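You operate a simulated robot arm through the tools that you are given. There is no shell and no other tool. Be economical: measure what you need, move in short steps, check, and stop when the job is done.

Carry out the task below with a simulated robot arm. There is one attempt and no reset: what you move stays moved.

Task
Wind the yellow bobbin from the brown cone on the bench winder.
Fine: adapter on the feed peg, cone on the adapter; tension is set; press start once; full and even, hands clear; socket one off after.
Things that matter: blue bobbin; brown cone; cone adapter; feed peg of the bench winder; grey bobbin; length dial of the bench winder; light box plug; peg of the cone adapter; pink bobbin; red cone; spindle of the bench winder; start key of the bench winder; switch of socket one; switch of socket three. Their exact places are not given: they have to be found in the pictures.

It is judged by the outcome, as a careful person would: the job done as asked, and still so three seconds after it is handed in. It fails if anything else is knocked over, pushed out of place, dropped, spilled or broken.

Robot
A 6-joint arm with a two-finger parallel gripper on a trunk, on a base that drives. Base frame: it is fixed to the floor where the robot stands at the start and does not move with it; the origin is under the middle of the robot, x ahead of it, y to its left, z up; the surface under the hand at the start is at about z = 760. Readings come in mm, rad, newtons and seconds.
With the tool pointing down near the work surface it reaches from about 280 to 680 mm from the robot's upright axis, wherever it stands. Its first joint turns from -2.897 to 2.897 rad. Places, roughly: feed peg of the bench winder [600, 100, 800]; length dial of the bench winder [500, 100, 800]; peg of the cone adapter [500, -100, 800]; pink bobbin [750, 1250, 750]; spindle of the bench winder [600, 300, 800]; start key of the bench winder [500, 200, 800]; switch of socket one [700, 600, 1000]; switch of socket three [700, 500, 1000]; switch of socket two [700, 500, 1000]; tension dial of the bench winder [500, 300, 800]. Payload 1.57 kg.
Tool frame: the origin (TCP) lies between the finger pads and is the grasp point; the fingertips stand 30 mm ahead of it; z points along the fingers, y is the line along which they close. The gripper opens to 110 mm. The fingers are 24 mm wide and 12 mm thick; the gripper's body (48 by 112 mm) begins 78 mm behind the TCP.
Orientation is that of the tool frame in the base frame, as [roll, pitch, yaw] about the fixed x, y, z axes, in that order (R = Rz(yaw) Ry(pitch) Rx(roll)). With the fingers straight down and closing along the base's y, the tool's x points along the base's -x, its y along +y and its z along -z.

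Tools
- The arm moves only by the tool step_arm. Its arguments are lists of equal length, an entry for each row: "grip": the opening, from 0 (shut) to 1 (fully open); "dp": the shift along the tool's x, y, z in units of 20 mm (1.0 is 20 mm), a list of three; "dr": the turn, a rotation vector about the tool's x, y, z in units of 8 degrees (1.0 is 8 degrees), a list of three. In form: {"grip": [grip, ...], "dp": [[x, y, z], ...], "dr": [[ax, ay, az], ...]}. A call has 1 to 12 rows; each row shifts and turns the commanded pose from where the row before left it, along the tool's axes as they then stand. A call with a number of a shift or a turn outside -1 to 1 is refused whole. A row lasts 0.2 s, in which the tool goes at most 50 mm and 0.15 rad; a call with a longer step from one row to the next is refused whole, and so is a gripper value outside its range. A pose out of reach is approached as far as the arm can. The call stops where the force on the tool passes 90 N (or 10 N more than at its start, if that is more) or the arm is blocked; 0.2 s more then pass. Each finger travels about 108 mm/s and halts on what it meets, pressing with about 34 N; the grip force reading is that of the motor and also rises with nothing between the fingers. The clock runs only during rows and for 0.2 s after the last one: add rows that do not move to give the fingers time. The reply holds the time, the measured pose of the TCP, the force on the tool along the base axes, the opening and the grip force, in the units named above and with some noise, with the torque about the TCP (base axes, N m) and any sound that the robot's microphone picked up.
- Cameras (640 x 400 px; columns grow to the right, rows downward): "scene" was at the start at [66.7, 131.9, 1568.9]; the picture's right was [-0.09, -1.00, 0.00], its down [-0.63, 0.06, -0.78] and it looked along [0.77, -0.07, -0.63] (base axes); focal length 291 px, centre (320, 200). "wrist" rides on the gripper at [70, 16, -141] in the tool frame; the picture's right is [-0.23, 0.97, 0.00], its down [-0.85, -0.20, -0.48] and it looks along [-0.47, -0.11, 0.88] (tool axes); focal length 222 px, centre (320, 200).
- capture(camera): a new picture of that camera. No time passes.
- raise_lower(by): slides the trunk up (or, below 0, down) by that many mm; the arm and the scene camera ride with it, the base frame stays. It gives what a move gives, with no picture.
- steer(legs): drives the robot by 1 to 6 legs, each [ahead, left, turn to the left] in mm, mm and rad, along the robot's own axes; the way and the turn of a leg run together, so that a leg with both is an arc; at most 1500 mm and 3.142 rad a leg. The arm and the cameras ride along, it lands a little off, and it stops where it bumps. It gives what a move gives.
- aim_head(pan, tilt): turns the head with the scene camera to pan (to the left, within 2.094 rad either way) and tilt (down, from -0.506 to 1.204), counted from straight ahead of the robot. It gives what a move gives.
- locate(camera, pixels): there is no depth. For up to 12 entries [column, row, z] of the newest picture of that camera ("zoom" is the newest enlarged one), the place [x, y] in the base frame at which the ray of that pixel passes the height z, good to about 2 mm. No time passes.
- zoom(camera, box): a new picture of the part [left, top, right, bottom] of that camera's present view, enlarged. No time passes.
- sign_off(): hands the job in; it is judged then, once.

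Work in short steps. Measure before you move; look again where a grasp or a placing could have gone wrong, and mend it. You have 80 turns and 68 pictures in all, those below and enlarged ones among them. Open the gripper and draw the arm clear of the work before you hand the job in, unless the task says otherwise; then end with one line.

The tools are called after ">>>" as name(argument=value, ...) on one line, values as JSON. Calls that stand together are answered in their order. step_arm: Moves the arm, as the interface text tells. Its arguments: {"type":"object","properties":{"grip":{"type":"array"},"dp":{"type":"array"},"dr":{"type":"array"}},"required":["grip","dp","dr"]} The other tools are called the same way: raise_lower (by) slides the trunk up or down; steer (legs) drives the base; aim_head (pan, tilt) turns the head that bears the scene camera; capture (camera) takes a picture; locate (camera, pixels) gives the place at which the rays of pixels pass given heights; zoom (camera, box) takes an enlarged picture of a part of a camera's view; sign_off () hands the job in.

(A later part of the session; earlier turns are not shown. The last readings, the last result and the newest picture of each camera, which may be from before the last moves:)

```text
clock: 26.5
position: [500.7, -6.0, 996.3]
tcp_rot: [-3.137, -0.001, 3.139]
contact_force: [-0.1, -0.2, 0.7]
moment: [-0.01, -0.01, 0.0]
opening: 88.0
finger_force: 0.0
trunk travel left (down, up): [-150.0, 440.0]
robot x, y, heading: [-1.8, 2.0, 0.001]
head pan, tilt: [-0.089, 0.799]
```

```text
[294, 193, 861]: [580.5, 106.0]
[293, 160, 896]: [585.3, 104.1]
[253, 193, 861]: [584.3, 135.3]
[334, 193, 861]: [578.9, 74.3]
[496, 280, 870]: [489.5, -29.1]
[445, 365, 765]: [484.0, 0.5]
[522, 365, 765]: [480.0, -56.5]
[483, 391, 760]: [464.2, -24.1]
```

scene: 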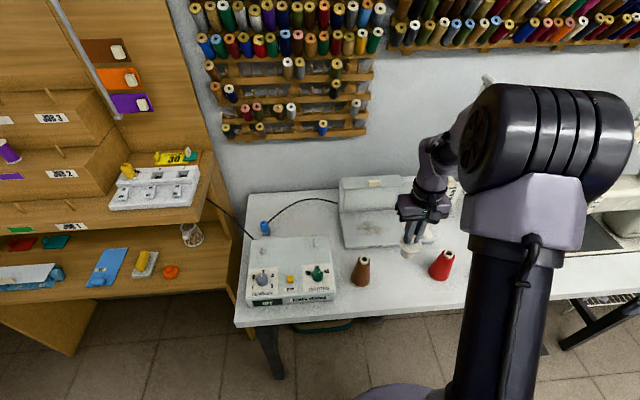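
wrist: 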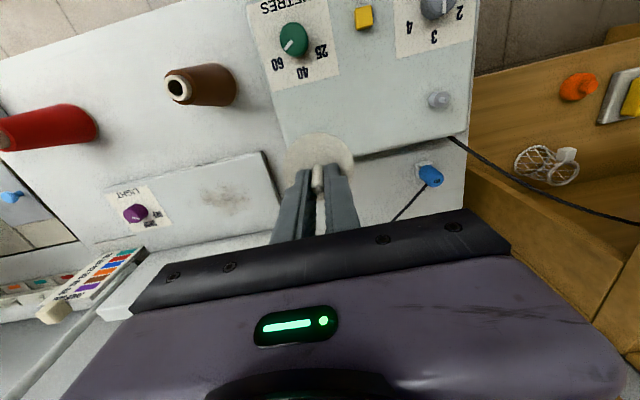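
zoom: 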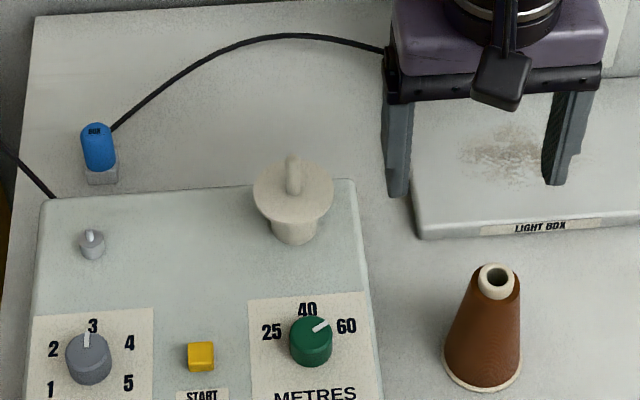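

Cone axis ≈(491,-28.5). I centre over it, descend to TCP z≈835 and close.

>>> step_arm(grip=[0.8, 0.8, 0.8, 0.8, 0.8, 0.8, 0.8, 0.8, 0.8, 0.8, 0.8, 0.8], dp=[[0.25, -0.56, 0], [0.24, -0.56, 0], [0, 0, 1], [0, 0, 1], [0, 0, 1], [0, 0, 1], [0, 0, 1], [0, 0, 1], [0, 0, 1], [0, 0, 1], [0, 0, 0.05], [0, 0, 0]], dr=[[0, 0, 0], [0, 0, 0], [0, 0, 0], [0, 0, 0], [0, 0, 0], [0, 0, 0], [0, 0, 0], [0, 0, 0], [0, 0, 0], [0, 0, 0], [0, 0, 0], [0, 0, 0]])

>>> step_arm(grip=[0.5, 0.4, 0.2, 0, 0], dp=[[0, 0, 0], [0, 0, 0], [0, 0, 0], [0, 0, 0], [0, 0, 0]], dr=[[0, 0, 0], [0, 0, 0], [0, 0, 0], [0, 0, 0], [0, 0, 0]])

>>> capture(camera="wrist")

```text
clock: 29.1
position: [490.0, -27.1, 835.9]
tcp_rot: [-3.139, 0.001, 3.14]
contact_force: [0.1, 0.2, 1.3]
moment: [-0.02, 0.03, 0.02]
opening: 87.6
finger_force: 0.0
trunk travel left (down, up): [-150.0, 440.0]
robot x, y, heading: [-0.5, 1.5, -0.006]
head pan, tilt: [-0.089, 0.799]
```

```text
clock: 30.3
position: [490.7, -27.9, 835.9]
tcp_rot: [-3.139, -0.001, 3.14]
contact_force: [-0.8, 0.9, 0.1]
moment: [0.07, -0.02, -0.03]
opening: 48.8
finger_force: 34.0
trunk travel left (down, up): [-150.0, 440.0]
robot x, y, heading: [0.5, 3.0, -0.003]
head pan, tilt: [-0.089, 0.799]
```

```text
26 pictures are left
```

wrist: 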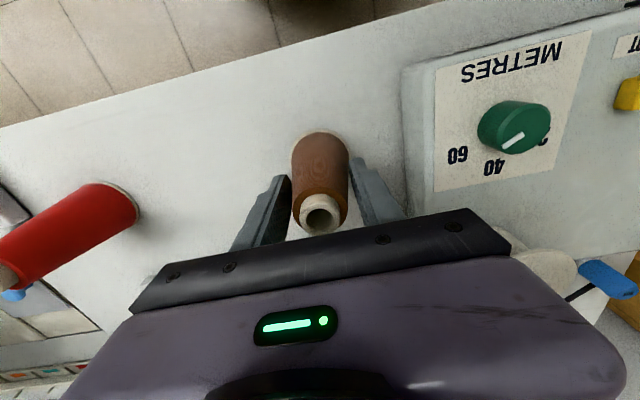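

Held at 48.8 mm. I lift it and check the top's offset from the TCP.

>>> locate(camera="wrist", pixels=[[319, 215, 870], [319, 218, 870]])

>>> step_arm(grip=[0, 0, 0, 0, 0, 0, 0, 0, 0, 0, 0, 0], dp=[[0, 0, -0.5], [0, 0, -1], [0, 0, -1], [0, 0, -1], [0, 0, -1], [0, 0, -1], [0, 0, -1], [0, 0, -1], [0, 0, -0.5], [0, 0, 0], [0, 0, 0], [0, 0, 0]], dr=[[0, 0, 0], [0, 0, 0], [0, 0, 0], [0, 0, 0], [0, 0, 0], [0, 0, 0], [0, 0, 0], [0, 0, 0], [0, 0, 0], [0, 0, 0], [0, 0, 0], [0, 0, 0]])

>>> zoom(camera="scene", box=[240, 180, 440, 300])

```text
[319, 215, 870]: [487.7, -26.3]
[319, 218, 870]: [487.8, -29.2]
```

```text
clock: 32.9
position: [489.4, -26.4, 996.7]
tcp_rot: [-3.137, -0.001, 3.14]
contact_force: [0.3, -0.5, -2.7]
moment: [0.03, 0.01, -0.02]
opening: 48.5
finger_force: 34.4
trunk travel left (down, up): [-150.0, 440.0]
robot x, y, heading: [-4.8, -0.2, -0.003]
head pan, tilt: [-0.089, 0.799]
```

```text
3.20 times, centred on (340, 240) of scene
```

zoom: 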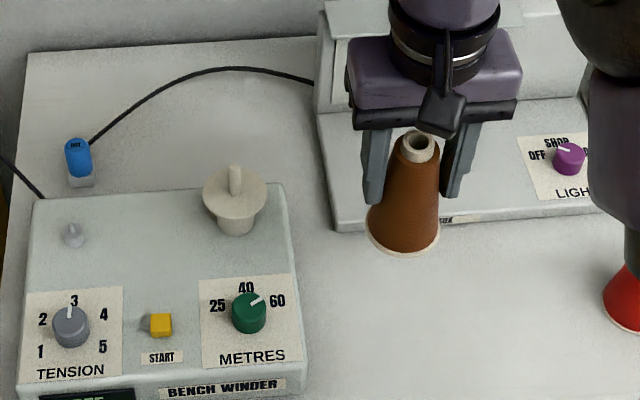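

The cone hangs upright with its base at z≈921, above the adapter peg. I move over the adapter at (583.5,104.5).

>>> step_arm(grip=[0, 0, 0, 0, 0, 0, 0, 0, 0], dp=[[-0.67, 0.936, -0.2], [-0.67, 0.936, 0], [-0.67, 0.936, 0], [-0.67, 0.936, 0], [-0.67, 0.936, 0], [-0.67, 0.936, 0], [-0.67, 0.936, 0], [0, 0, 0], [0, 0, 0]], dr=[[0, 0, 0], [0, 0, 0], [0, 0, 0], [0, 0, 0], [0, 0, 0], [0, 0, 0], [0, 0, 0], [0, 0, 0], [0, 0, 0]])

>>> zoom(camera="scene", box=[250, 160, 390, 260])

>>> locate(camera="zoom", pixels=[[320, 200, 925]])

```text
clock: 34.9
position: [583.0, 103.9, 999.3]
tcp_rot: [-3.138, 0.001, 3.141]
contact_force: [0.5, -0.7, -1.8]
moment: [0.01, -0.02, -0.02]
opening: 48.7
finger_force: 34.0
trunk travel left (down, up): [-150.0, 440.0]
robot x, y, heading: [-0.4, -2.1, 0.002]
head pan, tilt: [-0.089, 0.799]
```

```text
4.00 times, centred on (320, 210) of scene
```

zoom: 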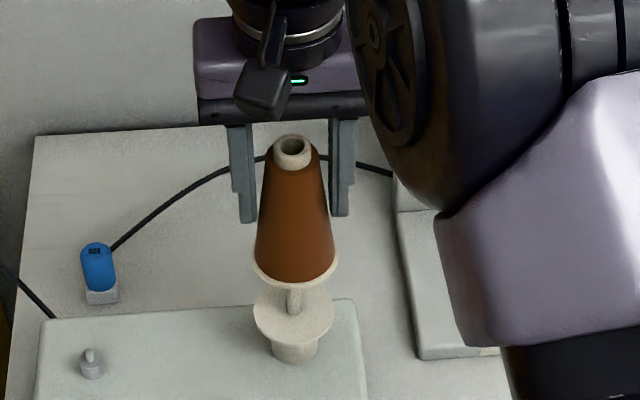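

```text
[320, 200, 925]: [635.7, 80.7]
```

>>> locate(camera="zoom", pixels=[[293, 147, 1034], [295, 284, 923], [294, 310, 861], [253, 312, 861], [334, 312, 861], [253, 262, 923], [337, 262, 923], [294, 346, 861]])

```text
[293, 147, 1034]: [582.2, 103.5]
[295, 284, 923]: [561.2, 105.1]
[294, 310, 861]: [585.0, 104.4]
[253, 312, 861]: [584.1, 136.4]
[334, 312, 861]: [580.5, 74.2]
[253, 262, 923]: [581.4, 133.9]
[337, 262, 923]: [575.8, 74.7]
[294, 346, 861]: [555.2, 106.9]
```

Aligned within about 2 mm. I nudge by (+1,+0.7) and lower gently past the peg tip.

>>> step_arm(grip=[0, 0, 0, 0, 0], dp=[[-0.05, 0.035, 0.4], [0, 0, 0.4], [0, 0, 0.4], [0, 0, 0.3], [0, 0, 0.3]], dr=[[0, 0, 0], [0, 0, 0], [0, 0, 0], [0, 0, 0], [0, 0, 0]])

```text
clock: 36.1
position: [585.9, 103.1, 964.0]
tcp_rot: [-3.139, -0.001, 3.14]
contact_force: [-0.5, -0.7, -2.2]
moment: [-0.01, 0.02, -0.03]
opening: 48.3
finger_force: 33.8
trunk travel left (down, up): [-150.0, 440.0]
robot x, y, heading: [4.4, 2.2, -0.0]
head pan, tilt: [-0.089, 0.799]
```

No contact; the peg is inside the cone. I lower the rest in small steps.

>>> step_arm(grip=[0, 0, 0, 0, 0], dp=[[0, 0, 0.35], [0, 0, 0.35], [0, 0, 0.25], [0, 0, 0.2], [0, 0, 0]], dr=[[0, 0, 0], [0, 0, 0], [0, 0, 0], [0, 0, 0], [0, 0, 0]])

```text
clock: 37.3
position: [585.0, 104.5, 942.1]
tcp_rot: [-3.138, 0.004, 3.141]
contact_force: [-5.3, -1.0, 14.7]
moment: [-0.06, 0.5, 0.0]
opening: 48.5
finger_force: 33.7
trunk travel left (down, up): [-150.0, 440.0]
robot x, y, heading: [0.6, 4.2, -0.0]
head pan, tilt: [-0.089, 0.799]
```

Light contact at z=942; expected seating is about 937–940. I look.

>>> zoom(camera="scene", box=[260, 190, 380, 265])

```text
5.33 times, centred on (320, 228) of scene
```

zoom: 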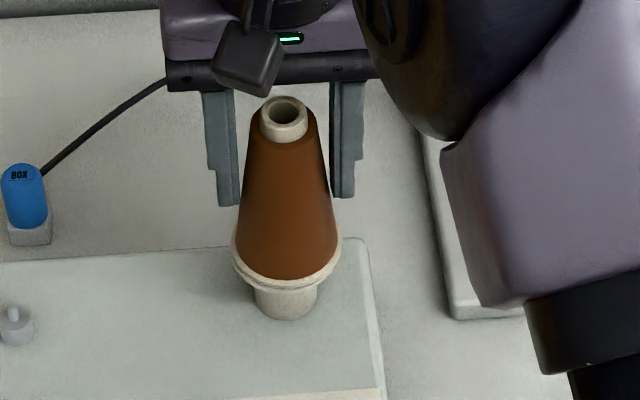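

The cone rests practically on the disc. I press a couple of mm more, then release and rise.

>>> step_arm(grip=[0, 0], dp=[[0.05, 0, 0.1], [0, 0, 0.1]], dr=[[0, 0, 0], [0, 0, 0]])

>>> step_arm(grip=[0.3, 0.6, 0.8, 0.8, 0.8, 0.8, 0.8, 0.8, 0.8, 0.8, 0.8, 0.8], dp=[[0, 0, 0], [0, 0, 0], [0, 0, 0], [0, 0, -0.5], [0, 0, -1], [0, 0, -1], [0, 0, -1], [0, 0, -1], [0, 0, -1], [0, 0, -1], [0, 0, -1], [0, 0, -0.5]], dr=[[0, 0, 0], [0, 0, 0], [0, 0, 0], [0, 0, 0], [0, 0, 0], [0, 0, 0], [0, 0, 0], [0, 0, 0], [0, 0, 0], [0, 0, 0], [0, 0, 0], [0, 0, 0]])

>>> zoom(camera="scene", box=[240, 180, 400, 280])

```text
clock: 37.9
position: [586.1, 103.8, 941.1]
tcp_rot: [-3.141, 0.008, 3.142]
contact_force: [3.5, 1.1, 43.1]
moment: [0.05, -0.22, 0.1]
opening: 49.4
finger_force: 34.2
trunk travel left (down, up): [-150.0, 440.0]
robot x, y, heading: [0.4, 0.7, 0.001]
head pan, tilt: [-0.089, 0.799]
```

```text
clock: 40.5
position: [584.6, 104.2, 1097.6]
tcp_rot: [-3.138, 0.0, 3.139]
contact_force: [0.1, 0.2, 0.1]
moment: [-0.02, -0.03, -0.04]
opening: 87.8
finger_force: 0.1
trunk travel left (down, up): [-150.0, 440.0]
robot x, y, heading: [-0.8, 0.1, -0.001]
head pan, tilt: [-0.089, 0.799]
```

```text
4.00 times, centred on (320, 230) of scene
```

zoom: 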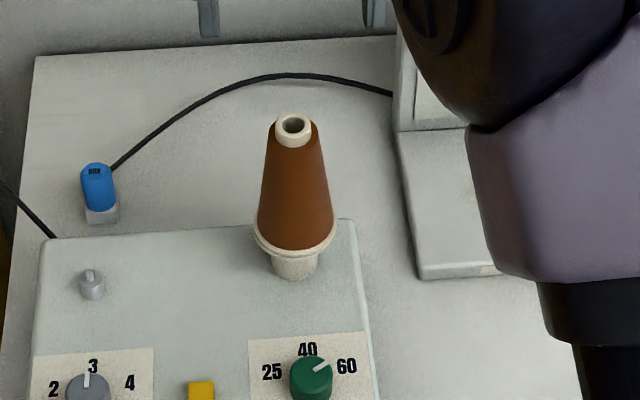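

The cone is seated upright on the adapter. Next the yellow bobbin at ≈(435,-511); I swing the arm right at safe height.

>>> step_arm(grip=[0.8, 0.8, 0.8, 0.8, 0.8, 0.8, 0.8, 0.8, 0.8, 0.8, 0.8, 0.8], dp=[[0.4, -1, 0], [0.4, -1, 0], [0.4, -1, 0], [0.4, -1, 0], [0.4, -1, 0], [0.4, -1, 0], [0.4, -1, 0], [0.4, -1, 0], [0.4, -1, 0], [0.4, -1, 0], [0.4, -1, 0], [0.4, -1, 0]], dr=[[0, 0, 0], [0, 0, 0], [0, 0, 0], [0, 0, 0], [0, 0, 0], [0, 0, 0], [0, 0, 0], [0, 0, 0], [0, 0, 0], [0, 0, 0], [0, 0, 0], [0, 0, 0]])

>>> step_arm(grip=[0.6, 0.6, 0.6, 0.6, 0.6, 0.6, 0.6, 0.6, 0.6, 0.6, 0.6, 0.6], dp=[[0.27, -1, 0], [0.27, -1, 0], [0.27, -1, 0], [0.27, -1, 0], [0.27, -1, 0], [0.27, -1, 0], [0.27, -1, 0], [0.27, -1, 0], [0.27, -1, 0.5], [0.27, -1, 0.5], [0.27, -1, 0.5], [0.27, -1, 0.5]], dr=[[0, 0, 0], [0, 0, 0], [0, 0, 0], [0, 0, 0], [0, 0, 0], [0, 0, 0], [0, 0, 0], [0, 0, 0], [0, 0, 0], [0, 0, 0], [0, 0, 0], [0, 0, 0]])

>>> capture(camera="wrist")

```text
clock: 43.1
position: [488.0, -133.7, 1098.7]
tcp_rot: [-3.138, 0.0, 3.139]
contact_force: [0.0, -0.3, -0.1]
moment: [0.01, 0.01, 0.01]
opening: 88.4
finger_force: 0.0
trunk travel left (down, up): [-150.0, 440.0]
robot x, y, heading: [-1.1, -3.4, -0.002]
head pan, tilt: [-0.089, 0.799]
```

```text
clock: 45.7
position: [422.2, -376.7, 1058.4]
tcp_rot: [-3.137, -0.001, 3.139]
contact_force: [0.1, -0.1, -0.5]
moment: [0.02, -0.03, 0.01]
opening: 66.2
finger_force: 0.0
trunk travel left (down, up): [-150.0, 440.0]
robot x, y, heading: [1.8, 2.2, -0.001]
head pan, tilt: [-0.089, 0.799]
```

```text
21 pictures are left
```

wrist: 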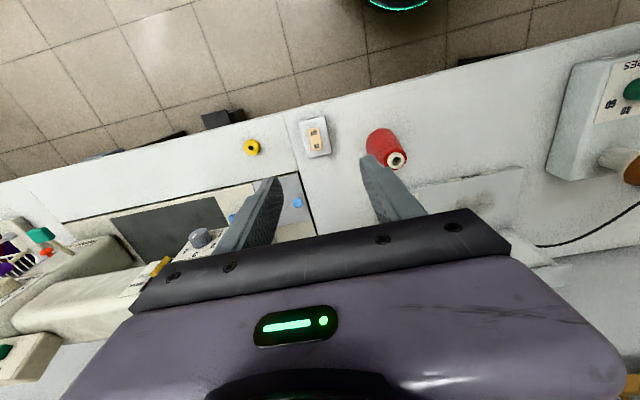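

Bobbin at (251,147). I locate it and the machine head.

>>> locate(camera="wrist", pixels=[[251, 147, 765], [251, 148, 775], [243, 147, 770], [259, 147, 770], [200, 238, 900], [160, 265, 950], [250, 280, 950]])

>>> steer(legs=[[0, -150, 0]])

```text
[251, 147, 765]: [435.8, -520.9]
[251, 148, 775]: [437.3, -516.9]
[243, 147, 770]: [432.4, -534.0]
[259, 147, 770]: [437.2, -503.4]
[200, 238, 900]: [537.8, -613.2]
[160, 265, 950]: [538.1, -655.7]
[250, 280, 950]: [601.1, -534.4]
```

```text
clock: 47.1
position: [422.7, -524.7, 1058.2]
tcp_rot: [-3.138, 0.0, -3.141]
contact_force: [0.3, -0.2, 0.3]
moment: [0.04, 0.01, 0.01]
opening: 66.0
finger_force: 0.1
trunk travel left (down, up): [-150.0, 440.0]
robot x, y, heading: [-1.0, -150.2, 0.002]
head pan, tilt: [-0.089, 0.799]
```

I descend to z≈888 over the bobbin and re-measure.

>>> step_arm(grip=[0.5, 0.5, 0.5, 0.5, 0.5, 0.5, 0.5, 0.5, 0.5, 0.5], dp=[[-0.33, 0.17, 0.5], [-0.33, 0.17, 1], [0, 0, 1], [0, 0, 1], [0, 0, 1], [0, 0, 1], [0, 0, 1], [0, 0, 1], [0, 0, 1], [0, 0, 0]], dr=[[0, 0, 0], [0, 0, 0], [0, 0, 0], [0, 0, 0], [0, 0, 0], [0, 0, 0], [0, 0, 0], [0, 0, 0], [0, 0, 0], [0, 0, 0]])

>>> zoom(camera="wrist", box=[220, 80, 420, 205])

```text
clock: 49.3
position: [437.0, -518.4, 888.4]
tcp_rot: [-3.139, 0.0, 3.141]
contact_force: [1.0, 0.0, -0.7]
moment: [-0.03, -0.03, 0.0]
opening: 55.2
finger_force: 0.0
trunk travel left (down, up): [-150.0, 440.0]
robot x, y, heading: [-3.1, -150.6, 0.004]
head pan, tilt: [-0.089, 0.799]
```

```text
3.20 times, centred on (320, 142) of wrist
```

zoom: 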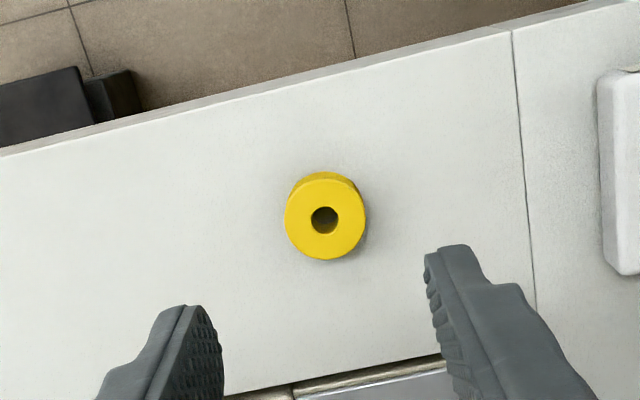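

>>> locate(camera="zoom", pixels=[[325, 219, 772], [325, 219, 780], [284, 216, 775], [366, 216, 775], [325, 262, 775], [325, 206, 760], [328, 172, 760]])

```text
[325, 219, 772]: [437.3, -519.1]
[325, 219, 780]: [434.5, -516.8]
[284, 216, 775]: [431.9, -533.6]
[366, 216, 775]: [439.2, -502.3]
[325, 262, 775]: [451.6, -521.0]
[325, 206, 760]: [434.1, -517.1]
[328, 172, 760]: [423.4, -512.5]
```

Bobbin centred at (436,-518), 32 mm wide. I descend to TCP z≈794 and close on it.

>>> step_arm(grip=[0.5, 0.5, 0.5, 0.5, 0.5, 0.5, 0.2, 0, 0, 0], dp=[[0.05, 0, 1], [0, 0, 1], [0, 0, 1], [0, 0, 1], [0, 0, 0.65], [0, 0, 0], [0, 0, 0], [0, 0, 0], [0, 0, 0], [0, 0, 0]], dr=[[0, 0, 0], [0, 0, 0], [0, 0, 0], [0, 0, 0], [0, 0, 0], [0, 0, 0], [0, 0, 0], [0, 0, 0], [0, 0, 0], [0, 0, 0]])

>>> zoom(camera="wrist", box=[220, 100, 420, 225])

```text
clock: 51.5
position: [436.7, -518.8, 795.3]
tcp_rot: [-3.138, -0.002, -3.141]
contact_force: [-0.2, -0.9, 0.0]
moment: [0.02, 0.0, -0.03]
opening: 24.6
finger_force: 33.9
trunk travel left (down, up): [-150.0, 440.0]
robot x, y, heading: [1.0, -149.1, 0.004]
head pan, tilt: [-0.089, 0.799]
```

```text
3.20 times, centred on (320, 162) of wrist
```

zoom: 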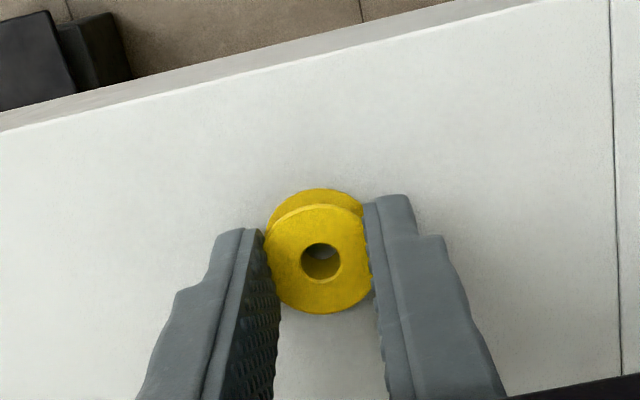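

Held at 24.6 mm. I locate the hole (320,262), then lift straight up.

>>> locate(camera="zoom", pixels=[[320, 263, 772], [320, 263, 778], [320, 314, 775], [318, 190, 762], [270, 262, 775], [370, 262, 775]])

>>> step_arm(grip=[0, 0, 0, 0, 0, 0, 0, 0, 0, 0, 0, 0], dp=[[0, 0, -0.5], [0, 0, -1], [0, 0, -1], [0, 0, -1], [0, 0, -1], [0, 0, -1], [0, 0, -1], [0, 0, -1], [0, 0, -1], [0, 0, -1], [0, 0, -1], [0, 0, -1]], dr=[[0, 0, 0], [0, 0, 0], [0, 0, 0], [0, 0, 0], [0, 0, 0], [0, 0, 0], [0, 0, 0], [0, 0, 0], [0, 0, 0], [0, 0, 0], [0, 0, 0], [0, 0, 0]])

>>> steer(legs=[[0, 250, 0]])

```text
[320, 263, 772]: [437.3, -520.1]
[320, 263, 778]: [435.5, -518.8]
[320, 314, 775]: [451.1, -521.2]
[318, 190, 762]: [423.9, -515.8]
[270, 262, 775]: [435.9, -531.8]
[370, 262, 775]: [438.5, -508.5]
```

```text
clock: 54.1
position: [435.3, -518.9, 1024.6]
tcp_rot: [-3.137, 0.0, 3.142]
contact_force: [-0.4, 0.9, 0.2]
moment: [-0.01, -0.02, -0.03]
opening: 27.4
finger_force: 34.1
trunk travel left (down, up): [-150.0, 440.0]
robot x, y, heading: [2.6, -150.5, 0.006]
head pan, tilt: [-0.089, 0.799]
```

```text
clock: 56.0
position: [436.0, -267.7, 1025.1]
tcp_rot: [-3.14, 0.001, -3.141]
contact_force: [0.5, 0.1, 0.4]
moment: [-0.04, 0.0, 0.03]
opening: 27.7
finger_force: 33.8
trunk travel left (down, up): [-150.0, 440.0]
robot x, y, heading: [-1.5, 101.7, -0.001]
head pan, tilt: [-0.089, 0.799]
```

The opening changed to 27.4 mm, so I check the bobbin's attitude in the gripper.

>>> zoom(camera="wrist", box=[220, 100, 420, 225])

```text
3.20 times, centred on (320, 162) of wrist
```

zoom: 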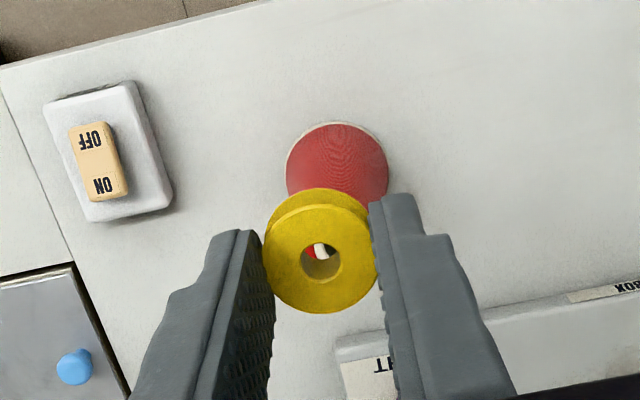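

The bobbin is held level with hole aligned to the TCP. I travel left along x≈436 (clear of the cone), then forward over the spindle at (570,256).

>>> step_arm(grip=[0, 0, 0, 0, 0, 0, 0, 0, 0, 0, 0, 0], dp=[[0, 1, -1], [0, 1, -0.5], [0, 1, 0], [0, 1, 0], [0, 1, 0], [0, 1, 0], [0, 1, 0], [0, 1, 0], [0, 1, 0], [0, 1, 0], [0, 1, 0], [0, 1, 0]], dr=[[0, 0, 0], [0, 0, 0], [0, 0, 0], [0, 0, 0], [0, 0, 0], [0, 0, 0], [0, 0, 0], [0, 0, 0], [0, 0, 0], [0, 0, 0], [0, 0, 0], [0, 0, 0]])

>>> step_arm(grip=[0, 0, 0, 0, 0, 0, 0, 0, 0, 0, 0, 0], dp=[[0, 1, 0], [0, 1, 0], [0, 1, 0], [0, 1, 0], [0, 1, 0], [0, 1, 0], [0, 1, 0], [0, 1, 0], [0, 1, 0], [0, 1, 0], [0, 1, 0], [0, 1, 0]], dr=[[0, 0, 0], [0, 0, 0], [0, 0, 0], [0, 0, 0], [0, 0, 0], [0, 0, 0], [0, 0, 0], [0, 0, 0], [0, 0, 0], [0, 0, 0], [0, 0, 0], [0, 0, 0]])

>>> step_arm(grip=[0, 0, 0, 0, 0, 0, 0, 0, 0, 0, 0, 0], dp=[[0, 1, 0], [0, 1, 0], [-0.9, 0.2, 0], [-0.9, 0, 0], [-0.9, 0, 0], [-0.9, 0, 0.5], [-0.9, 0, 1], [-0.9, 0, 1], [-0.9, 0, 1], [-0.4, 0, 1], [0, 0, 0.5], [0, 0, 0]], dr=[[0, 0, 0], [0, 0, 0], [0, 0, 0], [0, 0, 0], [0, 0, 0], [0, 0, 0], [0, 0, 0], [0, 0, 0], [0, 0, 0], [0, 0, 0], [0, 0, 0], [0, 0, 0]])

>>> capture(camera="scene")

```text
clock: 58.5
position: [434.7, -26.6, 1053.1]
tcp_rot: [-3.139, 0.001, -3.138]
contact_force: [0.8, -0.7, 0.3]
moment: [-0.02, 0.03, 0.03]
opening: 27.5
finger_force: 34.3
trunk travel left (down, up): [-150.0, 440.0]
robot x, y, heading: [0.5, 98.5, 0.0]
head pan, tilt: [-0.089, 0.799]
```

```text
clock: 61.1
position: [434.1, 212.7, 1053.6]
tcp_rot: [-3.139, 0.0, -3.14]
contact_force: [0.4, 0.5, -0.4]
moment: [-0.04, -0.03, -0.02]
opening: 27.4
finger_force: 33.5
trunk travel left (down, up): [-150.0, 440.0]
robot x, y, heading: [0.2, 101.3, -0.001]
head pan, tilt: [-0.089, 0.799]
```

```text
clock: 63.8
position: [566.9, 255.7, 954.8]
tcp_rot: [-3.138, 0.001, -3.141]
contact_force: [0.4, 0.6, -0.8]
moment: [0.01, 0.0, 0.02]
opening: 27.6
finger_force: 34.2
trunk travel left (down, up): [-150.0, 440.0]
robot x, y, heading: [-3.3, 99.9, 0.002]
head pan, tilt: [-0.089, 0.799]
```

```text
17 pictures are left
```

scene: 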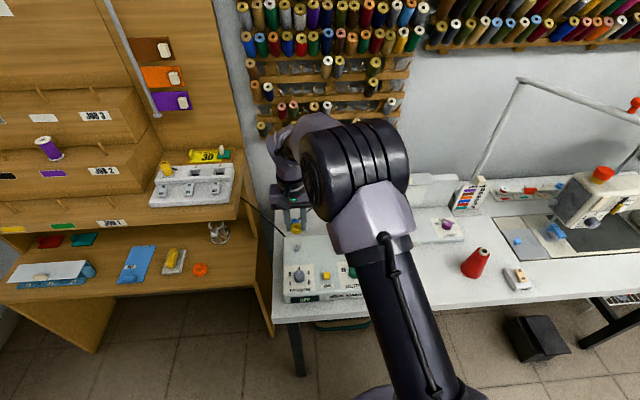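

>>> zoom(camera="scene", box=[250, 190, 346, 250])

>>> zoom(camera="wrist", box=[220, 80, 420, 205])

```text
6.67 times, centred on (298, 220) of scene
```

zoom: 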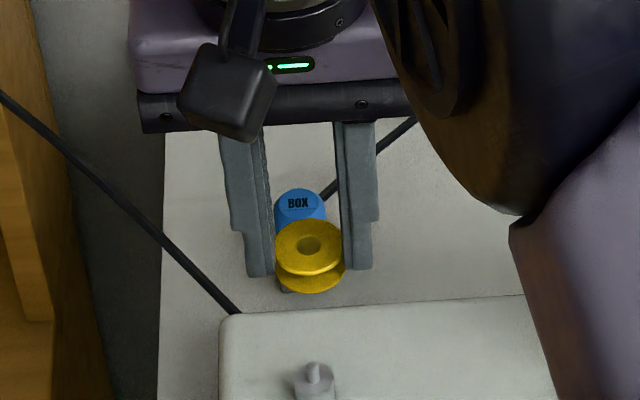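

```text
3.20 times, centred on (320, 142) of wrist
```

zoom: 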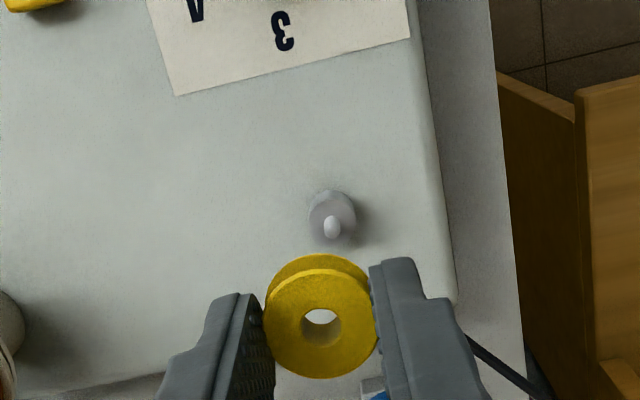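

I compare spindle tip (331,227) and bobbin hole (322,328) positions.

>>> locate(camera="zoom", pixels=[[331, 226, 846], [331, 226, 850], [331, 213, 832], [331, 209, 828], [322, 328, 937], [322, 328, 940]])

>>> zoom(camera="scene", box=[250, 190, 346, 250])

>>> locate(camera="zoom", pixels=[[313, 366, 846], [313, 366, 850], [315, 386, 832], [309, 246, 937], [309, 246, 940]])

```text
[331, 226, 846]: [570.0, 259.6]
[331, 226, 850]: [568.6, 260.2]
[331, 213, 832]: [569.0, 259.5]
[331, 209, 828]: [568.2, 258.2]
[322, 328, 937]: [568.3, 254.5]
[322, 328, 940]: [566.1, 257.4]
```

```text
6.67 times, centred on (298, 220) of scene
```

zoom: 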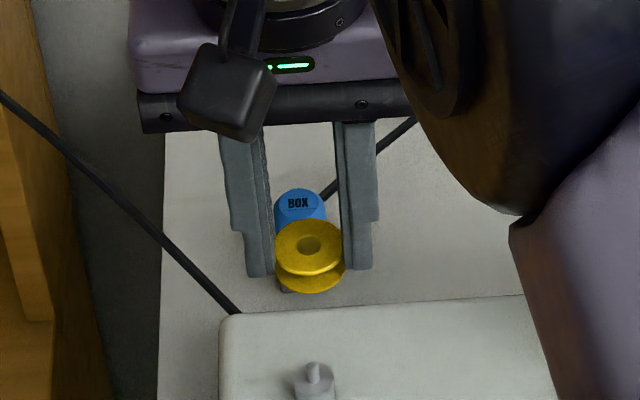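

```text
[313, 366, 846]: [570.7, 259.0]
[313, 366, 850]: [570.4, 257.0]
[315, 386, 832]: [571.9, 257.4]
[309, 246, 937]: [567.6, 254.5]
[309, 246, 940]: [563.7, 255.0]
```

Spindle ≈(570,258.5), bobbin ≈(567,255): I shift (+3,+3) and descend to just above then around the tip.

>>> step_arm(grip=[0, 0, 0, 0, 0, 0], dp=[[-0.15, 0.16, 0.7], [0, 0, 0.9], [0, 0, 0.9], [0, 0, 0.8], [0, 0, 0.3], [0, 0, 0.2]], dr=[[0, 0, 0], [0, 0, 0], [0, 0, 0], [0, 0, 0], [0, 0, 0], [0, 0, 0]])

>>> zoom(camera="wrist", box=[220, 100, 420, 225])

```text
clock: 65.2
position: [571.8, 258.8, 876.7]
tcp_rot: [-3.139, 0.0, -3.14]
contact_force: [-0.1, -0.7, -0.6]
moment: [0.01, -0.03, 0.01]
opening: 27.6
finger_force: 34.3
trunk travel left (down, up): [-150.0, 440.0]
robot x, y, heading: [-0.5, 100.0, 0.001]
head pan, tilt: [-0.089, 0.799]
```

```text
3.20 times, centred on (320, 162) of wrist
```

zoom: 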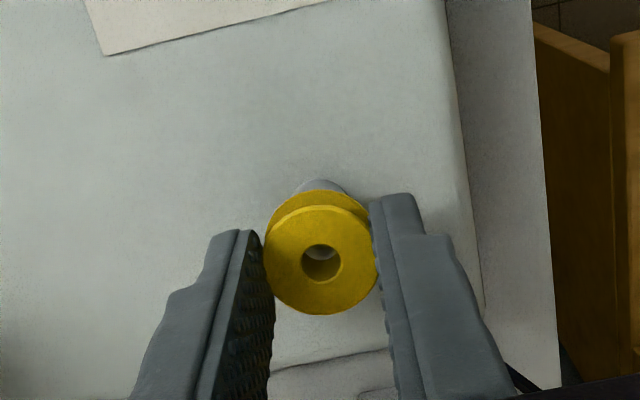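

The hub is visible centred beneath the hole. I lower in small steps.

>>> step_arm(grip=[0, 0, 0, 0, 0], dp=[[0, 0, 0.15], [0, 0, 0.15], [0, 0, 0.15], [0, 0, 0.1], [0, 0, 0]], dr=[[0, 0, 0], [0, 0, 0], [0, 0, 0], [0, 0, 0], [0, 0, 0]])

>>> zoom(camera="wrist", box=[220, 100, 420, 225])

```text
clock: 66.3
position: [572.4, 258.9, 869.3]
tcp_rot: [-3.139, 0.005, 3.141]
contact_force: [6.4, 2.7, 31.3]
moment: [0.08, -0.21, -0.02]
opening: 27.6
finger_force: 34.1
trunk travel left (down, up): [-150.0, 440.0]
robot x, y, heading: [-0.1, 97.8, 0.004]
head pan, tilt: [-0.089, 0.799]
```

```text
3.20 times, centred on (320, 162) of wrist
```

zoom: 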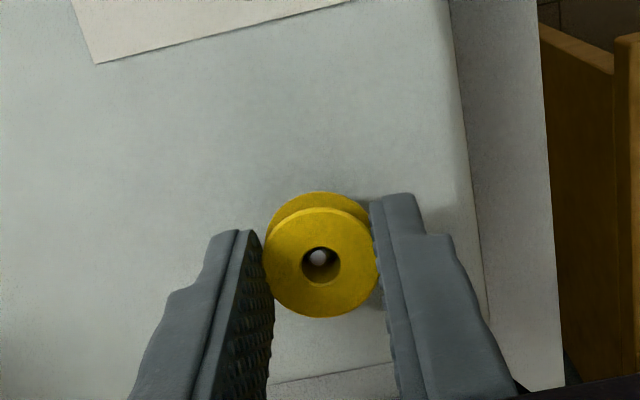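

The spindle tip shows inside the hole and the base rests on the hub (31 N). I release and rise, then check.

>>> step_arm(grip=[0.2, 0.35, 0.45, 0.45, 0.45, 0.45, 0.45, 0.45, 0.45, 0.45, 0.45, 0.45], dp=[[0, 0, 0], [0, 0, 0], [0, 0, 0], [0, 0, -0.5], [0, 0, -1], [0, 0, -1], [0, 0, -1], [0, 0, -1], [0, 0, -1], [0, 0, -1], [0, 0, -1], [0, 0, -0.5]], dr=[[0, 0, 0], [0, 0, 0], [0, 0, 0], [0, 0, 0], [0, 0, 0], [0, 0, 0], [0, 0, 0], [0, 0, 0], [0, 0, 0], [0, 0, 0], [0, 0, 0], [0, 0, 0]])

>>> zoom(camera="scene", box=[140, 150, 332, 270])

```text
clock: 69.0
position: [571.4, 259.6, 1027.6]
tcp_rot: [-3.138, 0.001, -3.139]
contact_force: [0.2, -0.1, -0.2]
moment: [-0.03, 0.01, 0.0]
opening: 49.6
finger_force: 0.1
trunk travel left (down, up): [-150.0, 440.0]
robot x, y, heading: [1.9, 104.3, -0.004]
head pan, tilt: [-0.089, 0.799]
```

```text
3.33 times, centred on (236, 210) of scene
```

zoom: 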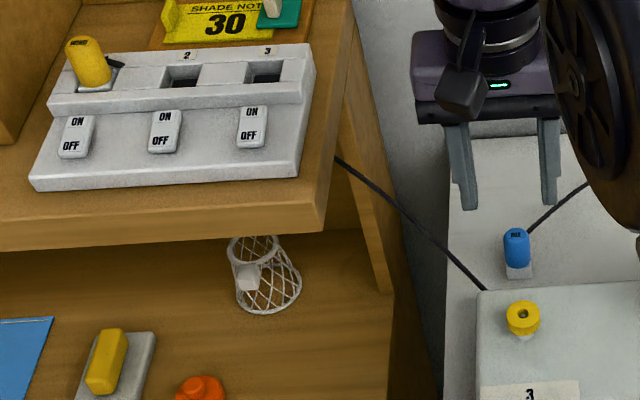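

The bobbin sits on the spindle. Now the switches: I estimate their positions at a few heights, then retract the arm before driving left.

>>> locate(camera="zoom", pixels=[[77, 124, 960], [77, 124, 1000], [72, 147, 960], [72, 147, 1000], [252, 126, 1000], [86, 60, 1030], [30, 180, 960], [20, 245, 940]])

>>> step_arm(grip=[0.3, 0.2, 0, 0, 0, 0, 0, 0, 0, 0], dp=[[0.5, 0, -1], [1, 0, -1], [1, 0, -1], [1, 0, -1], [1, 0, -1], [1, 0, -1], [1, 0, -1], [1, 0, -0.5], [0.5, 0, 0], [0, 0, 0]], dr=[[0, 0, 0], [0, 0, 0], [0, 0, 0], [0, 0, 0], [0, 0, 0], [0, 0, 0], [0, 0, 0], [0, 0, 0], [0, 0, 0], [0, 0, 0]])

>>> steer(legs=[[0, 350, 0]])

>>> capture(camera="wrist")

```text
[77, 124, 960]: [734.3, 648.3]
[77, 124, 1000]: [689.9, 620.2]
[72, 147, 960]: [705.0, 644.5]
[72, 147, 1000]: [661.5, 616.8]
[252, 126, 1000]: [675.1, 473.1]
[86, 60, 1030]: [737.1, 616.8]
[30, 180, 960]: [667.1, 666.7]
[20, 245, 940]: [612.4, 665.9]
```

```text
clock: 71.2
position: [411.6, 259.0, 1176.8]
tcp_rot: [-3.138, 0.001, -3.14]
contact_force: [0.1, 0.4, 0.5]
moment: [0.02, 0.01, 0.01]
opening: 0.1
finger_force: 21.3
trunk travel left (down, up): [-150.0, 440.0]
robot x, y, heading: [3.1, 101.3, 0.005]
head pan, tilt: [-0.089, 0.799]
```

```text
clock: 73.5
position: [410.4, 619.6, 1176.2]
tcp_rot: [-3.139, 0.002, -3.141]
contact_force: [-0.2, -0.7, 0.2]
moment: [-0.03, 0.02, 0.0]
opening: 0.0
finger_force: 21.3
trunk travel left (down, up): [-150.0, 440.0]
robot x, y, heading: [-2.3, 461.8, -0.0]
head pan, tilt: [-0.089, 0.799]
```

```text
10 pictures are left
```

wrist: 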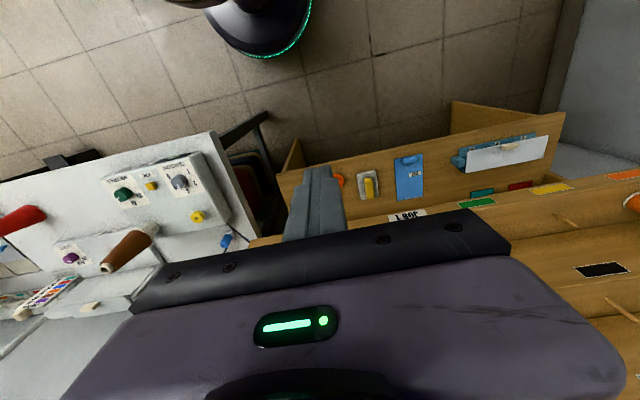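

Ten pictures remain, so I use them sparingly. Combining earlier rays, switch one is near (670,612,~1007). I move the closed hand to hover at about (610,612,1130) for one close view.

>>> step_arm(grip=[0, 0, 0, 0, 0, 0, 0, 0, 0, 0, 0], dp=[[-1, 0, 0], [-1, 0, 0], [-1, 0, 0], [-1, 0, 0], [-1, 0, 0], [-1, 0, 0], [-1, 0, 0], [-1, 0, 0], [-1, -0.2, 0], [-0.5, -0.2, 0], [0, 0, 0]], dr=[[0, 0, 0], [0, 0, 0], [0, 0, 0], [0, 0, 0], [0, 0, 0], [0, 0, 0], [0, 0, 0], [0, 0, 0], [0, 0, 0], [0, 0, 0], [0, 0, 0]])

>>> capture(camera="wrist")

```text
clock: 75.9
position: [601.7, 608.9, 1176.8]
tcp_rot: [-3.137, 0.001, 3.142]
contact_force: [0.2, -0.1, -0.5]
moment: [-0.03, 0.0, -0.01]
opening: 0.0
finger_force: 21.3
trunk travel left (down, up): [-150.0, 440.0]
robot x, y, heading: [-0.5, 460.7, -0.002]
head pan, tilt: [-0.089, 0.799]
```

```text
9 pictures are left
```

wrist: 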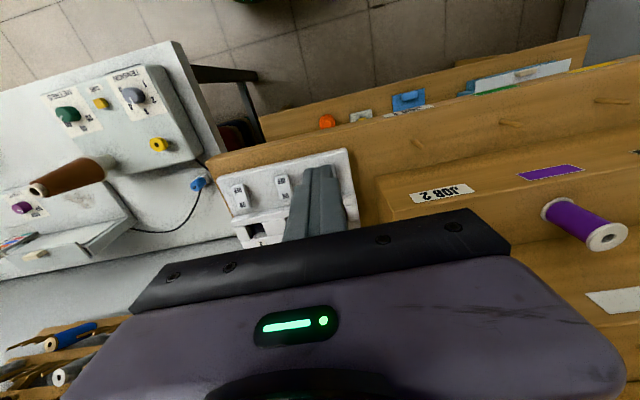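

Switches three (240,195) and two (283,187) are visible; one is behind the finger at about (325,179). I triangulate with these.

>>> locate(camera="wrist", pixels=[[240, 195, 980], [240, 195, 1000], [240, 195, 1020], [283, 187, 980], [283, 187, 1000], [283, 187, 1020], [326, 179, 1000], [348, 150, 970], [378, 182, 1060], [243, 204, 1000], [238, 186, 1000]])

>>> locate(camera="scene", pixels=[[215.6, 187.8, 1000]])

```text
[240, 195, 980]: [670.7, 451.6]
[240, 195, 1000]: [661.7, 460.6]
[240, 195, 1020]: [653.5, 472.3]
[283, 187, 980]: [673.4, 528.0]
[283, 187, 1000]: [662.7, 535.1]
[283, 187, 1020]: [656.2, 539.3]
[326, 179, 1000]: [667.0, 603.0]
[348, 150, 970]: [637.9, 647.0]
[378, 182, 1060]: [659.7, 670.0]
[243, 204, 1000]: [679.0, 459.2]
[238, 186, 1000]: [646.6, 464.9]
```

```text
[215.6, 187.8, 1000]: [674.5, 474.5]
```

Switch one's centre is ≈(660,609,1013), ON half toward +x at ≈(676,609). I drive 60 mm ahead for comfortable reach.

>>> steer(legs=[[60, 0, 0]])

```text
clock: 76.8
position: [660.8, 610.9, 1175.7]
tcp_rot: [-3.138, 0.0, -3.139]
contact_force: [-0.3, -0.8, 0.4]
moment: [-0.01, 0.04, -0.01]
opening: 0.1
finger_force: 20.9
trunk travel left (down, up): [-150.0, 440.0]
robot x, y, heading: [58.6, 459.1, -0.001]
head pan, tilt: [-0.089, 0.799]
```

I go above the ON half with the tip ~12 mm clear, and look.

>>> step_arm(grip=[0, 0, 0, 0, 0, 0, 0, 0], dp=[[-0.45, -0.05, 0], [-0.45, -0.05, 1], [0, 0, 1], [0, 0, 1], [0, 0, 1], [0, 0, 1], [0, 0, 0.9], [0, 0, 0]], dr=[[0, 0, 0], [0, 0, 0], [0, 0, 0], [0, 0, 0], [0, 0, 0], [0, 0, 0], [0, 0, 0], [0, 0, 0]])

>>> zoom(camera="wrist", box=[220, 110, 420, 235])

```text
clock: 78.6
position: [679.3, 608.1, 1057.8]
tcp_rot: [-3.138, -0.001, -3.141]
contact_force: [0.1, 0.5, 0.0]
moment: [-0.01, -0.03, 0.05]
opening: 0.1
finger_force: 20.9
trunk travel left (down, up): [-150.0, 440.0]
robot x, y, heading: [59.6, 462.4, 0.006]
head pan, tilt: [-0.089, 0.799]
```

```text
3.20 times, centred on (320, 172) of wrist
```

zoom: 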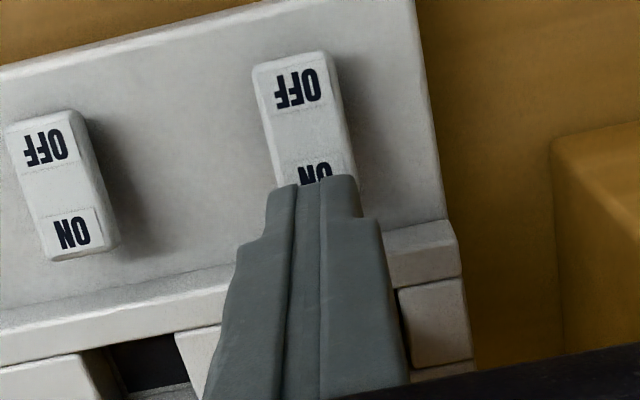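

>>> locate(camera="zoom", pixels=[[297, 88, 1010], [315, 172, 1010], [318, 187, 1010], [290, 57, 1010], [75, 233, 1010], [45, 147, 1010], [256, 70, 1010], [330, 58, 1010]])

>>> step_arm(grip=[0, 0, 0], dp=[[0, 0.05, 0.3], [0, 0, 0.15], [0, 0, 0.1]], dr=[[0, 0, 0], [0, 0, 0], [0, 0, 0]])

```text
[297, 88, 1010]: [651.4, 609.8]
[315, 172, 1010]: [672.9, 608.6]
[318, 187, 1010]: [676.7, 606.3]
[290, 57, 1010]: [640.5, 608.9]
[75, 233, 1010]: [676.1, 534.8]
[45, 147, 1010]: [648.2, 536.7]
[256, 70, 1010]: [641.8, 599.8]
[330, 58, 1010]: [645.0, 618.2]
```

```text
clock: 79.4
position: [677.9, 609.4, 1048.2]
tcp_rot: [-3.138, -0.001, -3.141]
contact_force: [1.3, 0.9, 1.9]
moment: [0.0, -0.06, 0.04]
opening: 0.1
finger_force: 21.3
trunk travel left (down, up): [-150.0, 440.0]
robot x, y, heading: [56.5, 458.4, 0.001]
head pan, tilt: [-0.089, 0.799]
```

Light contact at TCP z=1048. I press on in small steps until it clicks.

>>> step_arm(grip=[0, 0, 0], dp=[[0, 0, 0.12], [0, 0, 0.12], [0, 0, 0.1]], dr=[[0, 0, 0], [0, 0, 0], [0, 0, 0]])

```text
clock: 80.2
position: [679.3, 608.2, 1046.0]
tcp_rot: [-3.139, 0.01, -3.14]
contact_force: [21.3, 2.2, 46.3]
moment: [0.05, -0.05, -0.19]
opening: 0.1
finger_force: 21.2
trunk travel left (down, up): [-150.0, 440.0]
robot x, y, heading: [57.4, 453.0, -0.001]
head pan, tilt: [-0.089, 0.799]
```

46 N without a click. I raise and look at the switch and the winder's display in one scene picture.

>>> step_arm(grip=[0, 0, 0, 0], dp=[[0, 0, -0.8], [0, 0, -1], [0, 0, -1], [0, 0, -1]], dr=[[0, 0, 0], [0, 0, 0], [0, 0, 0], [0, 0, 0]])

>>> capture(camera="scene")

```text
clock: 81.2
position: [676.4, 610.1, 1117.6]
tcp_rot: [-3.137, -0.001, -3.14]
contact_force: [0.5, -0.6, 0.1]
moment: [0.03, 0.0, 0.02]
opening: 0.1
finger_force: 21.5
trunk travel left (down, up): [-150.0, 440.0]
robot x, y, heading: [55.6, 459.3, 0.001]
head pan, tilt: [-0.089, 0.799]
```

```text
7 pictures are left
```

scene: 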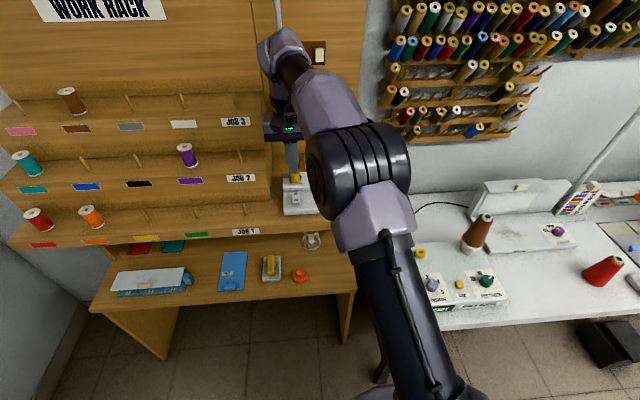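

I zoom in on the winder's display.

>>> zoom(camera="scene", box=[405, 240, 515, 320])

```text
5.00 times, centred on (460, 280) of scene
```

zoom: 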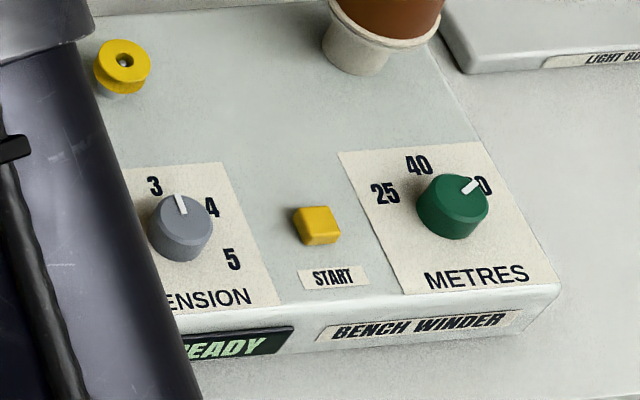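

The display reads READY, so socket one is on. I retract the arm and drive right toward the start key at ≈(470,178).

>>> step_arm(grip=[0, 0, 0, 0, 0, 0, 0, 0, 0, 0, 0, 0], dp=[[0, 0, -1], [0, 0, -1], [1, 0, -1], [1, 0, 0], [1, 0, 0], [1, 0, 0], [1, 0, 0], [1, 0, 0], [1, 0, 0], [1, 0, 0], [1, 0, 0], [1, 0, 0]], dr=[[0, 0, 0], [0, 0, 0], [0, 0, 0], [0, 0, 0], [0, 0, 0], [0, 0, 0], [0, 0, 0], [0, 0, 0], [0, 0, 0], [0, 0, 0], [0, 0, 0], [0, 0, 0]])

>>> steer(legs=[[0, -420, 0]])

>>> locate(camera="zoom", pixels=[[318, 215, 828], [318, 215, 835], [124, 58, 850]])

```text
clock: 83.8
position: [477.4, 610.3, 1177.1]
tcp_rot: [-3.138, 0.001, 3.141]
contact_force: [0.6, -0.5, -1.0]
moment: [0.0, 0.0, -0.02]
opening: 0.0
finger_force: 21.3
trunk travel left (down, up): [-150.0, 440.0]
robot x, y, heading: [57.6, 460.4, 0.001]
head pan, tilt: [-0.089, 0.799]
```

```text
clock: 86.4
position: [479.8, 184.8, 1178.5]
tcp_rot: [-3.138, 0.0, 3.141]
contact_force: [1.2, 0.5, -0.8]
moment: [-0.01, -0.02, 0.04]
opening: 0.1
finger_force: 21.5
trunk travel left (down, up): [-150.0, 440.0]
robot x, y, heading: [55.2, 39.4, 0.004]
head pan, tilt: [-0.089, 0.799]
```

```text
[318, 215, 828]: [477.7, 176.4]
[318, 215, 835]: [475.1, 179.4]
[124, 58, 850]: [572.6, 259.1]
```

I align over the start key (473,178) and descend to tip ≈20 mm above, then check once.

>>> step_arm(grip=[0, 0, 0, 0, 0, 0, 0, 0, 0, 0, 0, 0], dp=[[0.32, -0.33, 1], [0, 0, 1], [0, 0, 1], [0, 0, 1], [0, 0, 1], [0, 0, 1], [0, 0, 1], [0, 0, 1], [0, 0, 1], [0, 0, 1], [0, 0, 1], [0, 0, 1]], dr=[[0, 0, 0], [0, 0, 0], [0, 0, 0], [0, 0, 0], [0, 0, 0], [0, 0, 0], [0, 0, 0], [0, 0, 0], [0, 0, 0], [0, 0, 0], [0, 0, 0], [0, 0, 0]])

>>> step_arm(grip=[0, 0, 0], dp=[[0, 0, 1], [0, 0, 0.9], [0, 0, 0]], dr=[[0, 0, 0], [0, 0, 0], [0, 0, 0]])

>>> capture(camera="wrist")

```text
clock: 89.0
position: [473.0, 178.2, 936.3]
tcp_rot: [-3.137, 0.001, 3.137]
contact_force: [1.0, 0.3, -0.2]
moment: [0.01, -0.03, 0.0]
opening: 0.1
finger_force: 21.3
trunk travel left (down, up): [-150.0, 440.0]
robot x, y, heading: [56.9, 34.0, -0.001]
head pan, tilt: [-0.089, 0.799]
```

```text
clock: 89.8
position: [473.0, 176.3, 897.4]
tcp_rot: [-3.139, 0.0, 3.139]
contact_force: [-0.4, -0.3, -0.4]
moment: [0.01, -0.04, 0.05]
opening: 0.1
finger_force: 21.2
trunk travel left (down, up): [-150.0, 440.0]
robot x, y, heading: [61.1, 36.2, -0.002]
head pan, tilt: [-0.089, 0.799]
```

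```text
5 pictures are left
```

wrist: 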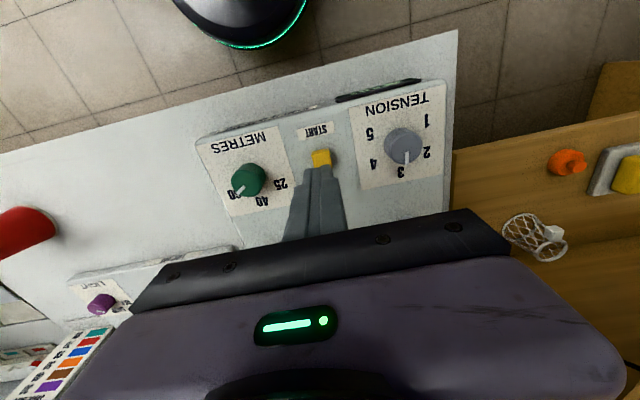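

>>> locate(camera="wrist", pixels=[[321, 157, 826], [321, 157, 832], [312, 153, 830], [331, 152, 830]])

```text
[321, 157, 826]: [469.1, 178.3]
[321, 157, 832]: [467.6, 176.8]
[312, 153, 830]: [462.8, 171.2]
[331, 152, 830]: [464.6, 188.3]
```

Key centre ≈(469,178). I correct and descend to near contact, then press in small steps.

>>> step_arm(grip=[0, 0, 0, 0], dp=[[0.18, 0.07, 0.6], [0, 0, 0.6], [0, 0, 0.3], [0, 0, 0.1]], dr=[[0, 0, 0], [0, 0, 0], [0, 0, 0], [0, 0, 0]])

```text
clock: 90.8
position: [468.7, 179.6, 867.9]
tcp_rot: [-3.138, 0.0, 3.139]
contact_force: [0.1, 0.2, -0.3]
moment: [0.03, -0.04, -0.01]
opening: 0.0
finger_force: 21.0
trunk travel left (down, up): [-150.0, 440.0]
robot x, y, heading: [57.6, 34.5, -0.002]
head pan, tilt: [-0.089, 0.799]
```

>>> step_arm(grip=[0, 0, 0], dp=[[0, 0, 0.15], [0, 0, 0.15], [0, 0, 0.1]], dr=[[0, 0, 0], [0, 0, 0], [0, 0, 0]])

```text
clock: 91.6
position: [468.2, 178.7, 861.5]
tcp_rot: [-3.139, 0.001, 3.138]
contact_force: [1.9, -0.4, 2.4]
moment: [-0.03, -0.07, -0.02]
opening: 0.3
finger_force: 21.9
trunk travel left (down, up): [-150.0, 440.0]
robot x, y, heading: [59.9, 39.0, -0.003]
head pan, tilt: [-0.089, 0.799]
heard: click
```

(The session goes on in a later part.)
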